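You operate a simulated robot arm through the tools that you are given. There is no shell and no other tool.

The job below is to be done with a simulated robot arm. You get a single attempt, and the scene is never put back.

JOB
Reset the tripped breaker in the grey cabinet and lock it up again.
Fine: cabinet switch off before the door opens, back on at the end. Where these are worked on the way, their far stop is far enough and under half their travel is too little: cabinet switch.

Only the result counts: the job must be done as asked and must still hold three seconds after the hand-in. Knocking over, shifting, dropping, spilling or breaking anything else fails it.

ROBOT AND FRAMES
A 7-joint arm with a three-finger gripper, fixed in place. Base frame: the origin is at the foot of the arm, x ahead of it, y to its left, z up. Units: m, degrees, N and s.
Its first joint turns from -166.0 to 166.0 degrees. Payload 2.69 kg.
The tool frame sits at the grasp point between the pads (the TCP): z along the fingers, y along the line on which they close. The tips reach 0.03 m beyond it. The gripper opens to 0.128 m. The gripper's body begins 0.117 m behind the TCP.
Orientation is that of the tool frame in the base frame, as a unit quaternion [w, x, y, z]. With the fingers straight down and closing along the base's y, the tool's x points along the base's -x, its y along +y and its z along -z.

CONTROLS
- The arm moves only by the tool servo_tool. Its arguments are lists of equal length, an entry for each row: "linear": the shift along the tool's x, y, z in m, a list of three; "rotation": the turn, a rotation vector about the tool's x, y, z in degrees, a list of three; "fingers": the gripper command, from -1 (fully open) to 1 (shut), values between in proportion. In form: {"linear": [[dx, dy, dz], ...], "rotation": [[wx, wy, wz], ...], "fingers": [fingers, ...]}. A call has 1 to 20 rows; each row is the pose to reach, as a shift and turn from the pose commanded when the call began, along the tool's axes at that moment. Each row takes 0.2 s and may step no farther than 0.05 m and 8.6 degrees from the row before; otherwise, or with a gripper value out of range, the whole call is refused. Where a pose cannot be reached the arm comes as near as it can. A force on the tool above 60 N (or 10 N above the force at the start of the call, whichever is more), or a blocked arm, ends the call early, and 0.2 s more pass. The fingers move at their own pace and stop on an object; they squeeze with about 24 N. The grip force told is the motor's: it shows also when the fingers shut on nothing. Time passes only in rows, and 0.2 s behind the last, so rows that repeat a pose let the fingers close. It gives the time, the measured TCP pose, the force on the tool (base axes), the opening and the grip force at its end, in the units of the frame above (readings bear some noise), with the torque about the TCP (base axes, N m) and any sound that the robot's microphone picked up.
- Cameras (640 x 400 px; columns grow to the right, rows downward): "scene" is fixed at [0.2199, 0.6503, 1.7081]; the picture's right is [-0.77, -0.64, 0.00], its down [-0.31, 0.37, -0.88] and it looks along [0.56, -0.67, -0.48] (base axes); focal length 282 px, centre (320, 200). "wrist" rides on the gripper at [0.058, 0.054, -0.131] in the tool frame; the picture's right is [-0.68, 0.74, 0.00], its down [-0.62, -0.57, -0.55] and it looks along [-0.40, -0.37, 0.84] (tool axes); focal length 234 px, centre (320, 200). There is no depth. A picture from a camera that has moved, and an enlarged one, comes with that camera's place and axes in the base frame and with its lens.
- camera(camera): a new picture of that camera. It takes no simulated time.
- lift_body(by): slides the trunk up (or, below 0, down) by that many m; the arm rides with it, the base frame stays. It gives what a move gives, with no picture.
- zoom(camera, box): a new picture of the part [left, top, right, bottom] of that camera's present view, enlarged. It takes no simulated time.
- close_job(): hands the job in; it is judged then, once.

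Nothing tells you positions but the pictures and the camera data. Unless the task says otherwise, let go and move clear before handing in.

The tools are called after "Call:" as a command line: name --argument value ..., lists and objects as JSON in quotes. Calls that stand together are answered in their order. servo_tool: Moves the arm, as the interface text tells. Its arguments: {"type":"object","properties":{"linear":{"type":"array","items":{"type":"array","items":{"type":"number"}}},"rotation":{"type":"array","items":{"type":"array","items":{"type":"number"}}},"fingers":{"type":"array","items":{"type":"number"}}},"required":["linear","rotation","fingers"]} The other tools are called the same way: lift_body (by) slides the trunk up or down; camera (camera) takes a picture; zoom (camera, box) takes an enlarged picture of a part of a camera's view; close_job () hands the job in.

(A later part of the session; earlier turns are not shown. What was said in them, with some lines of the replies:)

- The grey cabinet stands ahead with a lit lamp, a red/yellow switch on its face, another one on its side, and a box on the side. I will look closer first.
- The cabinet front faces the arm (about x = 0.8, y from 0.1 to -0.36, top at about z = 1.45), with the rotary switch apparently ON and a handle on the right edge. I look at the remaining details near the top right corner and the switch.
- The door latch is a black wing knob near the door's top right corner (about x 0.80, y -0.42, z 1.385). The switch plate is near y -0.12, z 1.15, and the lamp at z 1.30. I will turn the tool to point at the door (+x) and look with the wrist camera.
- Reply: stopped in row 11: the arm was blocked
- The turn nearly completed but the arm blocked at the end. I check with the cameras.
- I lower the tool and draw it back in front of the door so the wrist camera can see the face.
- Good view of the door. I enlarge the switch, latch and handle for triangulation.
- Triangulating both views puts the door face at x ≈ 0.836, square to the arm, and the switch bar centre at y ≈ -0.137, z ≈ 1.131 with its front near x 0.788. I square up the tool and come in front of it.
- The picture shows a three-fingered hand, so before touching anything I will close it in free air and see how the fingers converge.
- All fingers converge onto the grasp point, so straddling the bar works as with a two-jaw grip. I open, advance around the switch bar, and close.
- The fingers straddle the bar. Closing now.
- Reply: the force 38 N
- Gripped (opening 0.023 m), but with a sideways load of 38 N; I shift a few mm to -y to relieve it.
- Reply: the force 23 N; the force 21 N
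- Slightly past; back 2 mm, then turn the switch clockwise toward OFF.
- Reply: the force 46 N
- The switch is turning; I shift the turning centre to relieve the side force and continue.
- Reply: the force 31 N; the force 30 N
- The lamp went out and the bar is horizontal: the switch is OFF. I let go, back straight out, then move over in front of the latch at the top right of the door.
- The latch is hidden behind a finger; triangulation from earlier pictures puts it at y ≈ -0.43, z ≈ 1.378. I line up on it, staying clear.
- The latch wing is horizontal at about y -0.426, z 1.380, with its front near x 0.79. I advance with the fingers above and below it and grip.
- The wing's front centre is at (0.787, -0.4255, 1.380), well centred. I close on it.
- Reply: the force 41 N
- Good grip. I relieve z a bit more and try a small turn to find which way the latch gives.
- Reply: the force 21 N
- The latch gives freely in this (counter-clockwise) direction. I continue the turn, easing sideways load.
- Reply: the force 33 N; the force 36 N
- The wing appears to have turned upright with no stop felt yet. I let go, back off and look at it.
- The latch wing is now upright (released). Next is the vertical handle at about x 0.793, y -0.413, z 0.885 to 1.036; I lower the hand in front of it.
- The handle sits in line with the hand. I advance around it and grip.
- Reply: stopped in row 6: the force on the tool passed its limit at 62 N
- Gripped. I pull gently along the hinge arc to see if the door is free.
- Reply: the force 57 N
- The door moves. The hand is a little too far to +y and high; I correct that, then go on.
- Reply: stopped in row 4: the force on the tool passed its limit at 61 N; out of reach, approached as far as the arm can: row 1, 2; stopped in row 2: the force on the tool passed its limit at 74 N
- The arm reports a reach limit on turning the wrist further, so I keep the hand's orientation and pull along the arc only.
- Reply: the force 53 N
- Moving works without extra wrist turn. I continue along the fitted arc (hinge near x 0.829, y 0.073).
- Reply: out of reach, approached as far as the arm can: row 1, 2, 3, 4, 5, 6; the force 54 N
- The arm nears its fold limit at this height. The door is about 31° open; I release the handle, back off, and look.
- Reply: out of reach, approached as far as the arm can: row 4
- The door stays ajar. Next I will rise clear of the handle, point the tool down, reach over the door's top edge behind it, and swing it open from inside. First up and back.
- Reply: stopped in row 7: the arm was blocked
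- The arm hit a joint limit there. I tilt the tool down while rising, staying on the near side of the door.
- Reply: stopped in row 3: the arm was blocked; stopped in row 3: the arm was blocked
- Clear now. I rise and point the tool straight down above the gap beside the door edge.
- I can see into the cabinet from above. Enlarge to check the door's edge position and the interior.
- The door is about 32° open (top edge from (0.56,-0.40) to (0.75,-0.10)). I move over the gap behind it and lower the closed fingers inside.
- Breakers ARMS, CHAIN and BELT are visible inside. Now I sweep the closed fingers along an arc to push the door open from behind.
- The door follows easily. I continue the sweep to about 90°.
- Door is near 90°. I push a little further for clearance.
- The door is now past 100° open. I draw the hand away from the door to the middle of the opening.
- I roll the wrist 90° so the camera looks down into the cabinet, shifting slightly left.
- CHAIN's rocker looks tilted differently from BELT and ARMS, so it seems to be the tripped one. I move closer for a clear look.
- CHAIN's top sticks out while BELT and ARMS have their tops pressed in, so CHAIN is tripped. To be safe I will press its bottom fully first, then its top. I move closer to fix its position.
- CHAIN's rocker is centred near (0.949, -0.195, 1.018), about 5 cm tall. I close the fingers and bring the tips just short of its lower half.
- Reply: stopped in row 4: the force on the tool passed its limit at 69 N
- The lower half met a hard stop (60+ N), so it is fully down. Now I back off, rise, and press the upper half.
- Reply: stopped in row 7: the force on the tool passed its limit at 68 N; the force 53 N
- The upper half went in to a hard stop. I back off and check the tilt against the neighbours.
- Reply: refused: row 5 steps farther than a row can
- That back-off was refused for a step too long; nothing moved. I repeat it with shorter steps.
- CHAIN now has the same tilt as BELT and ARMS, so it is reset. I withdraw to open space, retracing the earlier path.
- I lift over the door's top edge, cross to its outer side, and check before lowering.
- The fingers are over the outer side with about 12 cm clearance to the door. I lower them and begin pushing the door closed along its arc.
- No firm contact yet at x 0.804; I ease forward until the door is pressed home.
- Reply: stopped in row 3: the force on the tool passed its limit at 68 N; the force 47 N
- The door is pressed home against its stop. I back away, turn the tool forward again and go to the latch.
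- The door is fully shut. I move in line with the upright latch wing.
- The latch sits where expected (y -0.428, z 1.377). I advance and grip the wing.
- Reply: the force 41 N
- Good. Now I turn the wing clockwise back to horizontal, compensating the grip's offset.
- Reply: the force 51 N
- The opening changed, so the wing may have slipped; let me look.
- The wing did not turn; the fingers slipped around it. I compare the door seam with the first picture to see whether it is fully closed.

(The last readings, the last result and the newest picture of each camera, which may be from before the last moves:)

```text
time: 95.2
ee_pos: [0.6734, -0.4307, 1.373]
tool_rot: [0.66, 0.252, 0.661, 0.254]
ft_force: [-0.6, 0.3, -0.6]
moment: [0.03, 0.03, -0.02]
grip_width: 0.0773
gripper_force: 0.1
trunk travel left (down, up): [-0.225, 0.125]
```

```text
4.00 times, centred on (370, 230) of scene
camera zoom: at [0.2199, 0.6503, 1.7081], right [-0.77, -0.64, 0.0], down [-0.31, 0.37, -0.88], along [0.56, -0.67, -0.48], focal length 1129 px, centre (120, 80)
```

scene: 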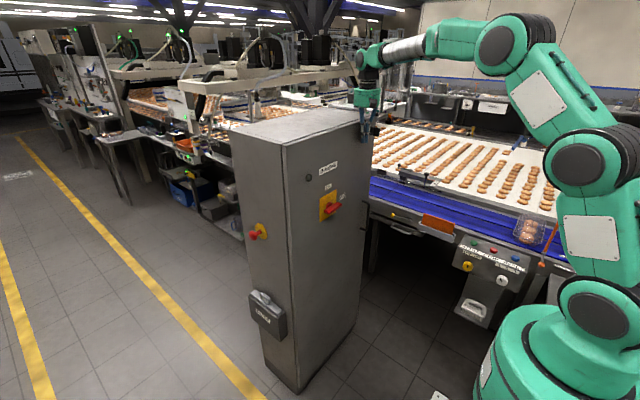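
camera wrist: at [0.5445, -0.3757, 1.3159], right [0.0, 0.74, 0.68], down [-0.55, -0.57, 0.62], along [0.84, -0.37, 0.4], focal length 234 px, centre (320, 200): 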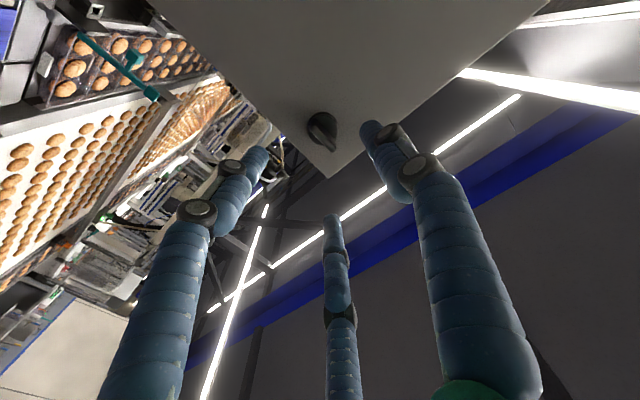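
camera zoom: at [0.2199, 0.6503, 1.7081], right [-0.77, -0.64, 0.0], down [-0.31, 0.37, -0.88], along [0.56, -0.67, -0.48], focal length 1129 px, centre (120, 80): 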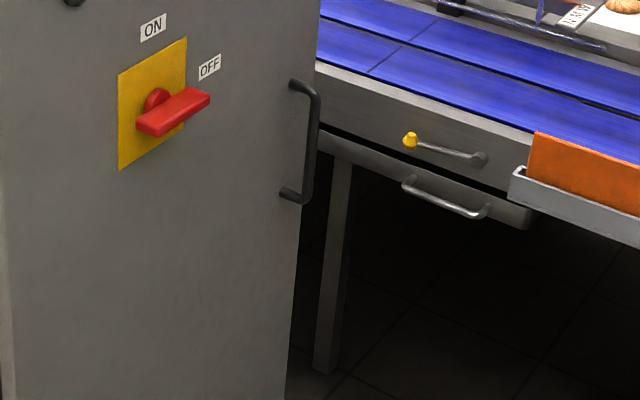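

By the picture the door is shut exactly as at the start, so I will retry with a deeper, better centred grip, pressing lightly inward, and turn more slowly. First roll back upright.

Call:
servo_tool --linear '[[0, 0, 0], [0, 0, 0], [0, 0, 0], [0, 0, 0], [0, 0, 0], [0, 0, 0]]' --rotation '[[0, 0, -7], [0, 0, -14], [0, 0, -21], [0, 0, -28], [0, 0, -35], [0, 0, -42]]' --fingers '[-0.2, -0.2, -0.2, -0.2, -0.2, -0.2]'

Call:
zoom --camera "wrist" --box '[280, 100, 360, 160]'

```text
time: 96.6
ee_pos: [0.6736, -0.4312, 1.3732]
tool_rot: [0.707, 0.0, 0.707, -0.001]
ft_force: [-1.0, -0.4, -0.3]
moment: [0.01, -0.01, -0.02]
grip_width: 0.077
gripper_force: 0.0
trunk travel left (down, up): [-0.225, 0.125]
```

```text
6.67 times, centred on (320, 130) of wrist
camera zoom: at [0.5434, -0.3787, 1.3139], right [0.0, 0.74, 0.68], down [-0.55, -0.57, 0.62], along [0.84, -0.37, 0.4], focal length 1561 px, centre (320, 667)
```

zoom: 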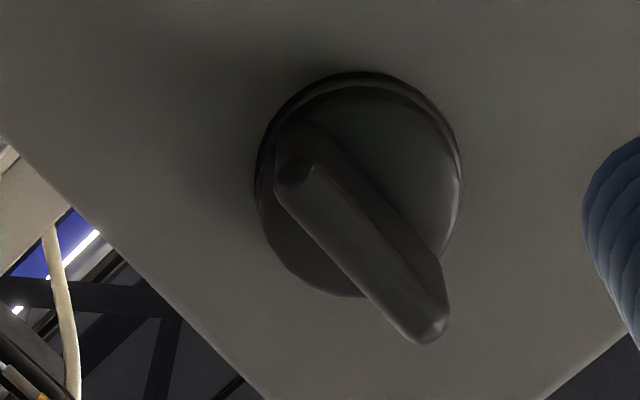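

Call:
servo_tool --linear '[[-0.0035, -0.0015, 0.04], [-0.0035, -0.0015, 0.08], [-0.0035, -0.0015, 0.113], [-0.0035, -0.0015, 0.115], [-0.0035, -0.0015, 0.115], [-0.0035, -0.0015, 0.115]]' --rotation '[[0, 0, 0], [0, 0, 0], [0, 0, 0], [0, 0, 0], [0, 0, 0], [0, 0, 0]]' --fingers '[-0.2, -0.2, -0.2, 1, 1, 1]'

```text
time: 98.0
ee_pos: [0.7878, -0.432, 1.376]
tool_rot: [0.707, -0.001, 0.707, 0.001]
ft_force: [-0.6, 6.5, 2.9]
moment: [0.01, -0.21, 0.17]
grip_width: 0.0167
gripper_force: 42.4
trunk travel left (down, up): [-0.225, 0.125]
```

Well centred grip now. A small 12° turn clockwise as a test.

Call:
servo_tool --linear '[[0.0003, 0, 0], [0.0006, 0, 0], [0.001, 0.0001, 0]]' --rotation '[[0, 0, 4], [0, 0, 8], [0, 0, 12]]' --fingers '[1, 1, 1]'

Call:
zoom --camera "wrist" --box '[280, 120, 370, 210]'

```text
time: 98.8
ee_pos: [0.7883, -0.4304, 1.376]
tool_rot: [0.703, 0.073, 0.703, 0.074]
ft_force: [0.6, 10.8, 5.3]
moment: [-0.05, -0.48, 0.22]
grip_width: 0.0166
gripper_force: 42.1
trunk travel left (down, up): [-0.225, 0.125]
```

```text
4.44 times, centred on (325, 165) of wrist
camera zoom: at [0.6579, -0.3675, 1.3294], right [0.0, 0.58, 0.81], down [-0.55, -0.68, 0.48], along [0.84, -0.44, 0.32], focal length 1041 px, centre (298, 356)
```

zoom: 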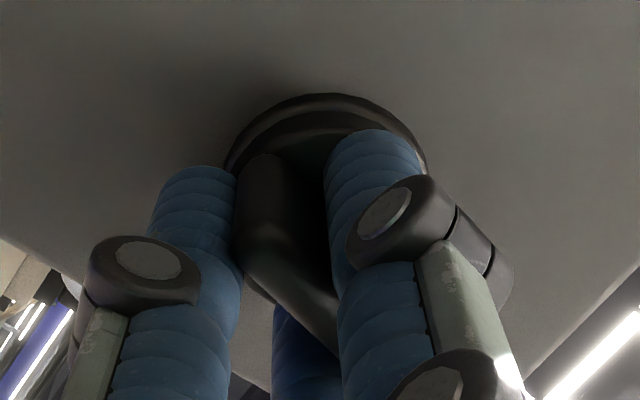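

The wing follows now with almost no torque. I continue.

Call:
servo_tool --linear '[[0.0004, 0, 0], [0.0009, 0.0001, 0], [0.0013, 0.0002, 0], [0.0017, 0.0003, 0], [0.0021, 0.0005, 0], [0.0025, 0.0007, 0], [0.0029, 0.001, 0]]' --rotation '[[0, 0, 5], [0, 0, 10], [0, 0, 15], [0, 0, 20], [0, 0, 25], [0, 0, 30], [0, 0, 36]]' --fingers '[1, 1, 1, 1, 1, 1, 1]'

```text
time: 100.4
ee_pos: [0.7878, -0.4276, 1.3752]
tool_rot: [0.646, 0.286, 0.646, 0.289]
ft_force: [-0.2, 19.5, 12.8]
moment: [-0.07, -0.53, 0.37]
grip_width: 0.0166
gripper_force: 42.3
trunk travel left (down, up): [-0.225, 0.125]
```

Call:
servo_tool --linear '[[0.0004, 0.002, 0], [0.0009, 0.003, 0], [0.0013, 0.003, 0], [0.0017, 0.003, 0], [0.0021, 0.003, 0], [0.0025, 0.003, 0], [0.0029, 0.003, 0], [0.0033, 0.003, 0]]' --rotation '[[0, 0, 5], [0, 0, 10], [0, 0, 16], [0, 0, 22], [0, 0, 28], [0, 0, 34], [0, 0, 39], [0, 0, 43]]' --fingers '[1, 1, 1, 1, 1, 1, 1, 1]'

Call:
zoom --camera "scene" --box '[350, 90, 430, 150]'

```text
time: 102.2
ee_pos: [0.7891, -0.4243, 1.3761]
tool_rot: [0.495, 0.503, 0.496, 0.506]
ft_force: [1.6, 9.3, 18.8]
moment: [-0.62, -0.47, -0.24]
grip_width: 0.0164
gripper_force: 42.2
trunk travel left (down, up): [-0.225, 0.125]
```

```text
6.67 times, centred on (390, 120) of scene
camera zoom: at [0.2199, 0.6503, 1.7081], right [-0.77, -0.64, 0.0], down [-0.31, 0.37, -0.88], along [0.56, -0.67, -0.48], focal length 1882 px, centre (-147, 733)
```

zoom: 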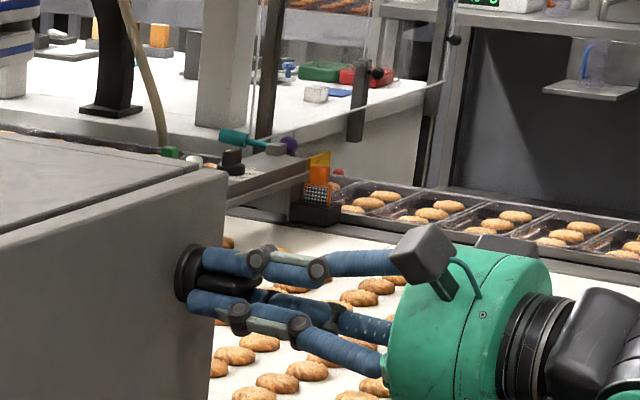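

The wing reached its stop (torque 0.6 N·m) back at horizontal. I release, back off and check.

Call:
servo_tool --linear '[[0, 0, 0], [0, 0, 0], [0, 0, -0.04], [0, 0, -0.08], [0, 0, -0.115]]' --rotation '[[0, 0, 0], [0, 0, 0], [0, 0, 0], [0, 0, 0], [0, 0, 0]]' --fingers '[-0.2, -0.2, -0.2, -0.2, -0.2]'

Call:
zoom --camera "wrist" --box '[260, 100, 400, 220]'

Call:
zoom --camera "scene" --box '[345, 95, 405, 135]'

```text
time: 103.4
ee_pos: [0.6738, -0.4252, 1.3726]
tool_rot: [0.494, 0.504, 0.497, 0.505]
ft_force: [0.1, -0.5, -0.1]
moment: [-0.03, -0.01, -0.01]
grip_width: 0.077
gripper_force: 0.1
trunk travel left (down, up): [-0.225, 0.125]
```

```text
3.33 times, centred on (330, 160) of wrist
camera zoom: at [0.5425, -0.3687, 1.4266], right [0.0, -0.69, 0.72], down [-0.55, -0.61, -0.58], along [0.84, -0.39, -0.38], focal length 781 px, centre (287, 333)
```

zoom: 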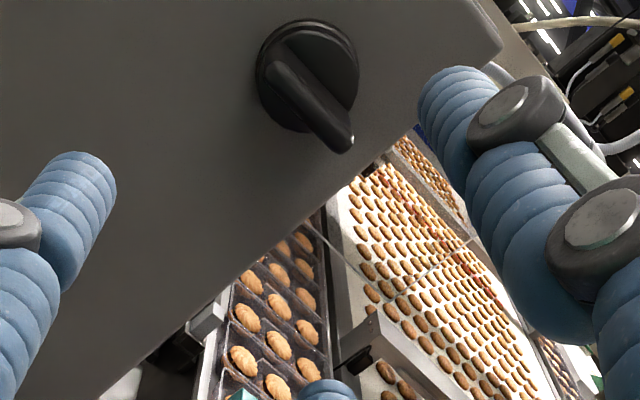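

```text
10.00 times, centred on (375, 115) of scene
camera zoom: at [0.2199, 0.6503, 1.7081], right [-0.77, -0.64, 0.0], down [-0.31, 0.37, -0.88], along [0.56, -0.67, -0.48], focal length 2823 px, centre (-230, 1050)
```

zoom: 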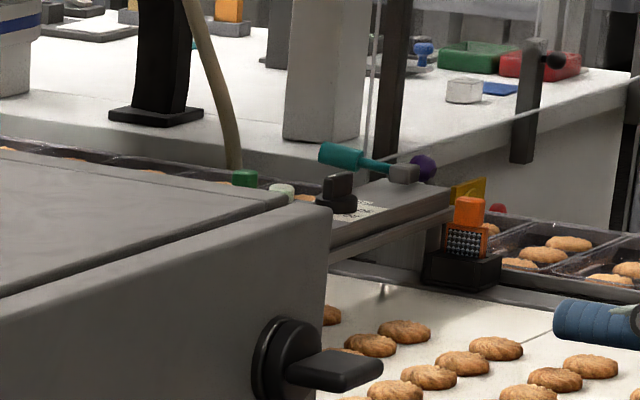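

The latch is locked exactly as at the start. Now over to the switch, to turn it back ON.

Call:
servo_tool --linear '[[0.0354, -0.0314, -0.0018], [0.0708, -0.0628, -0.0035], [0.1062, -0.0942, -0.0053], [0.1417, -0.1256, -0.007], [0.1771, -0.1569, -0.0088], [0.2125, -0.1883, -0.0105], [0.2479, -0.2197, -0.0123], [0.2833, -0.2511, -0.014]]' --rotation '[[0, 0, 0], [0, 0, -0.5], [0, 0, -1.1], [0, 0, -1.1], [0, 0, -1.1], [0, 0, -1.1], [0, 0, -1.1], [0, 0, -1.1]]' --fingers '[-0.3, -0.3, -0.3, -0.3, -0.3, -0.3, -0.3, -0.3]'

Call:
camera --camera "wrist"

Call:
zoom --camera "wrist" --box '[240, 60, 400, 220]'

```text
time: 105.2
ee_pos: [0.6589, -0.1368, 1.1271]
tool_rot: [0.5, 0.5, 0.501, 0.5]
ft_force: [-0.2, 0.0, 0.2]
moment: [-0.03, 0.01, 0.01]
grip_width: 0.0833
gripper_force: 0.0
trunk travel left (down, up): [-0.225, 0.125]
```

```text
taken
camera wrist: at [0.5288, -0.0801, 1.1788], right [0.0, -0.67, 0.74], down [-0.55, -0.62, -0.56], along [0.84, -0.4, -0.37], focal length 234 px, centre (320, 200)
```

wrist: 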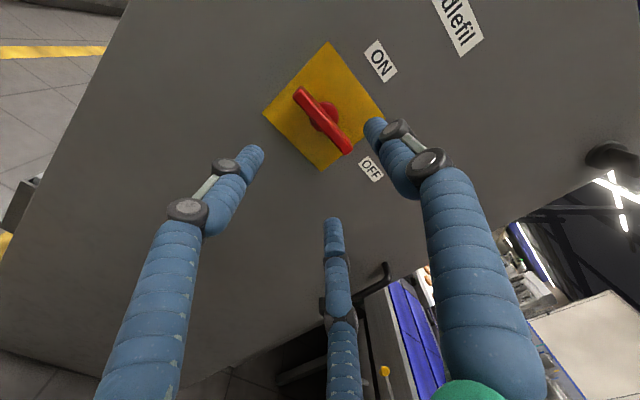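

```text
2.50 times, centred on (320, 140) of wrist
camera zoom: at [0.5288, -0.0801, 1.1788], right [0.0, -0.67, 0.74], down [-0.55, -0.62, -0.56], along [0.84, -0.4, -0.37], focal length 585 px, centre (320, 350)
```

zoom: 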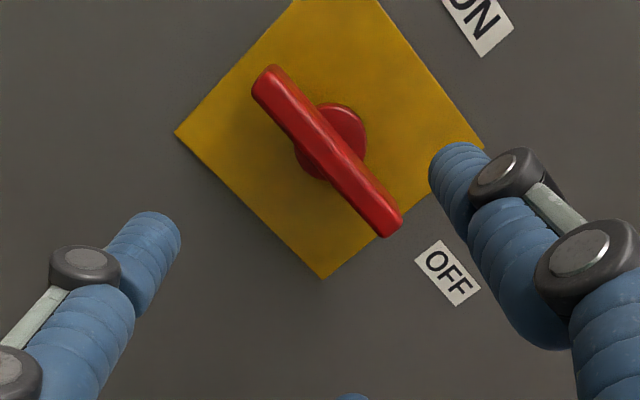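

The switch bar is horizontal at about y -0.134, z 1.135. I advance around it and grip.

Call:
servo_tool --linear '[[0.0028, 0.003, 0.04], [0.0028, 0.003, 0.08], [0.0028, 0.003, 0.115], [0.0028, 0.003, 0.128], [0.0028, 0.003, 0.128], [0.0028, 0.003, 0.128], [0.0028, 0.003, 0.128]]' --rotation '[[0, 0, 0], [0, 0, 0], [0, 0, 0], [0, 0, 0], [0, 0, 0], [0, 0, 0], [0, 0, 0]]' --fingers '[-0.3, -0.3, -0.3, -0.3, 1, 1, 1]'

```text
time: 106.8
ee_pos: [0.7886, -0.1342, 1.1306]
tool_rot: [0.499, 0.499, 0.502, 0.5]
ft_force: [2.6, 1.2, -1.4]
moment: [-0.03, -0.09, -0.28]
grip_width: 0.0231
gripper_force: 45.0
trunk travel left (down, up): [-0.225, 0.125]
```

Balanced grip. I turn it counter-clockwise toward ON.

Call:
servo_tool --linear '[[-0.0005, 0, 0], [-0.0011, 0.0001, 0], [-0.0016, 0.0003, 0], [-0.0021, 0.0005, 0], [-0.0026, 0.0008, 0], [-0.003, 0.0012, 0]]' --rotation '[[0, 0, -7], [0, 0, -14], [0, 0, -21], [0, 0, -28], [0, 0, -35], [0, 0, -42]]' --fingers '[1, 1, 1, 1, 1, 1]'

```text
time: 108.2
ee_pos: [0.7866, -0.1374, 1.131]
tool_rot: [0.645, 0.286, 0.647, 0.287]
ft_force: [6.7, 8.0, -2.1]
moment: [-0.05, -0.3, -0.34]
grip_width: 0.023
gripper_force: 44.4
trunk travel left (down, up): [-0.225, 0.125]
```

Call:
servo_tool --linear '[[-0.0005, 0, 0], [-0.0011, 0.0001, 0], [-0.0016, 0.0003, 0], [-0.0021, 0.0005, 0], [-0.0026, 0.0008, 0], [-0.003, 0.0012, 0], [-0.0034, 0.0015, 0]]' --rotation '[[0, 0, -7], [0, 0, -14], [0, 0, -21], [0, 0, -28], [0, 0, -35], [0, 0, -42], [0, 0, -50]]' --fingers '[1, 1, 1, 1, 1, 1, 1]'

Call:
zoom --camera "scene" --box '[300, 160, 420, 250]'

```text
time: 109.8
ee_pos: [0.7892, -0.1406, 1.1313]
tool_rot: [0.705, -0.003, 0.709, 0.0]
ft_force: [12.4, -0.6, -3.1]
moment: [0.17, -0.88, -0.13]
grip_width: 0.0235
gripper_force: 44.7
trunk travel left (down, up): [-0.225, 0.125]
```

```text
4.44 times, centred on (360, 205) of scene
camera zoom: at [0.2199, 0.6503, 1.7081], right [-0.77, -0.64, 0.0], down [-0.31, 0.37, -0.88], along [0.56, -0.67, -0.48], focal length 1255 px, centre (142, 178)
```

zoom: 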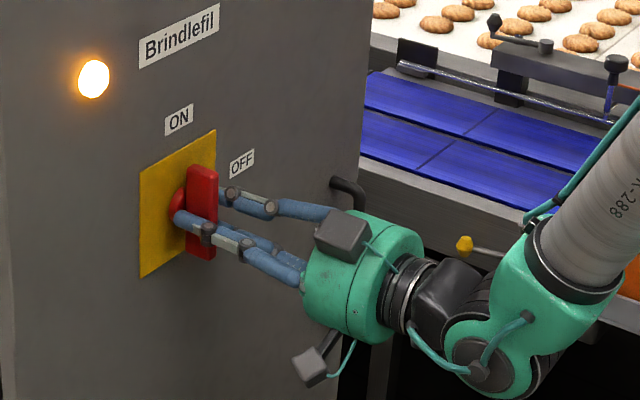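

The lamp is lit and the bar is upright. A slight extra nudge to seat it at the stop, then release and back away.

Call:
servo_tool --linear '[[0, 0, 0], [0, 0, 0]]' --rotation '[[0, 0, -2], [0, 0, -3.5]]' --fingers '[1, 1]'

Call:
servo_tool --linear '[[0, 0, 0], [0, 0, 0], [0, 0, -0.03], [0, 0, -0.07], [0, 0, -0.11], [0, 0, -0.15], [0, 0, -0.2]]' --rotation '[[0, 0, 0], [0, 0, 0], [0, 0, 0], [0, 0, 0], [0, 0, 0], [0, 0, 0], [0, 0, 0]]' --fingers '[-0.2, -0.2, -0.2, -0.2, -0.2, -0.2, -0.2]'

Call:
camera --camera "scene"

Call:
zoom --camera "scene" --box '[310, 170, 360, 225]'

Call:
zoom --camera "scene" --box '[220, 90, 400, 400]'

Call:
camera --camera "wrist"

```text
time: 110.6
ee_pos: [0.7875, -0.1415, 1.1318]
tool_rot: [0.701, -0.029, 0.712, -0.013]
ft_force: [16.0, 13.2, -8.9]
moment: [0.87, -0.57, -0.8]
grip_width: 0.0244
gripper_force: 45.0
out of reach, approached as far as the arm can: row 1, 2
trunk travel left (down, up): [-0.225, 0.125]
stopped in row 2: the force on the tool passed its limit at 62 N (the readings are from after the stop); the commanded pose is now the measured one
```

```text
time: 112.2
ee_pos: [0.5876, -0.1475, 1.1378]
tool_rot: [0.701, -0.028, 0.712, -0.011]
ft_force: [-0.1, -0.3, -0.3]
moment: [-0.02, 0.01, 0.01]
grip_width: 0.0768
gripper_force: 0.1
trunk travel left (down, up): [-0.225, 0.125]
```

```text
taken
```

scene: 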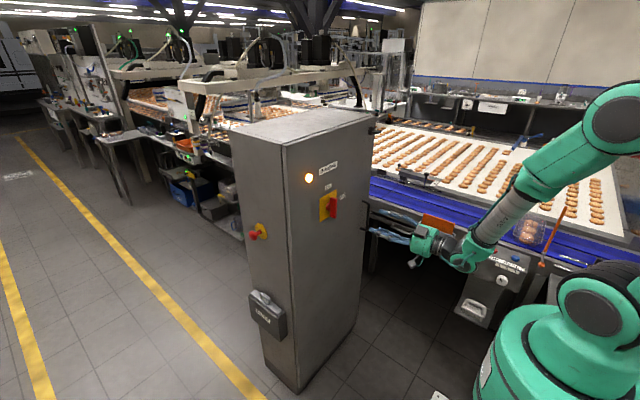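

```text
7.27 times, centred on (335, 198) of scene
camera zoom: at [0.2199, 0.6503, 1.7081], right [-0.77, -0.64, 0.0], down [-0.31, 0.37, -0.88], along [0.56, -0.67, -0.48], focal length 2053 px, centre (211, 218)
```

zoom: 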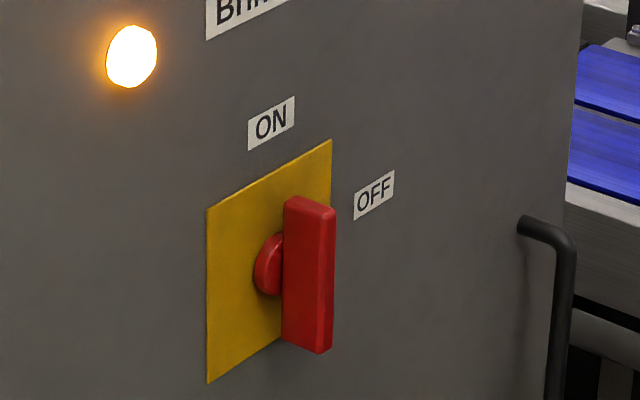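

```text
1.29 times, centred on (310, 245) of scene
camera zoom: at [0.2199, 0.6503, 1.7081], right [-0.77, -0.64, 0.0], down [-0.31, 0.37, -0.88], along [0.56, -0.67, -0.48], focal length 364 px, centre (333, 142)
```

zoom: 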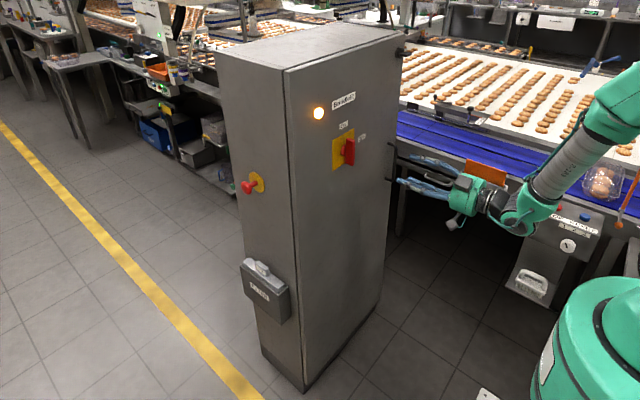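

```text
taken
camera wrist: at [0.4545, -0.1008, 1.077], right [-0.01, 0.77, 0.64], down [-0.53, -0.54, 0.65], along [0.85, -0.33, 0.41], focal length 234 px, centre (320, 200)
```

wrist: 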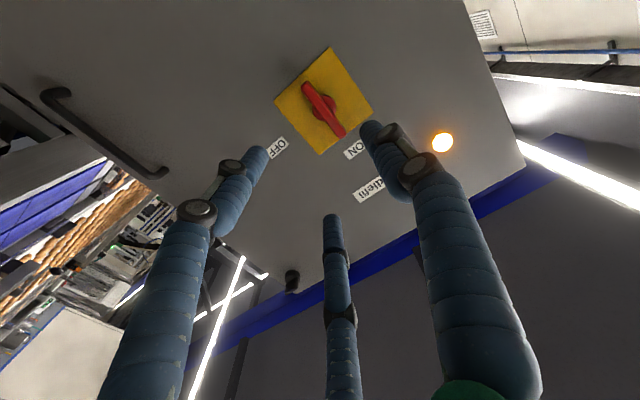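

The CHAIN breaker is reset, the door is shut, the latch is back at its starting position, and the switch is ON with the lamp lit. The hand is clear of the cabinet, so I hand in.

Call:
close_job

```text
The job is handed in.
```

I reset the tripped breaker (CHAIN) in the grey cabinet and locked the cabinet up again. The job is handed in, and I got no result back beyond confirmation that it was received.

- **Switch off first:** I turned the cabinet switch to OFF and the lamp went out. Only then did I undo the latch and open the door.
- **Breaker:** CHAIN had its top sticking out, while BELT and ARMS had theirs pressed in. I pressed its lower half to the stop, then its upper half. In the close-up afterwards it sat like the other two.
- **Door and latch:** I pushed the door shut against its stop and turned the latch back to horizontal. My first try at the latch slipped off; the second turned it to its stop. In the pictures the door and latch match how they looked at the start.
- **Switch back on:** The switch is ON and the lamp is lit.

I saw nothing else knocked over or moved, and the hand was clear of the cabinet when I handed in.
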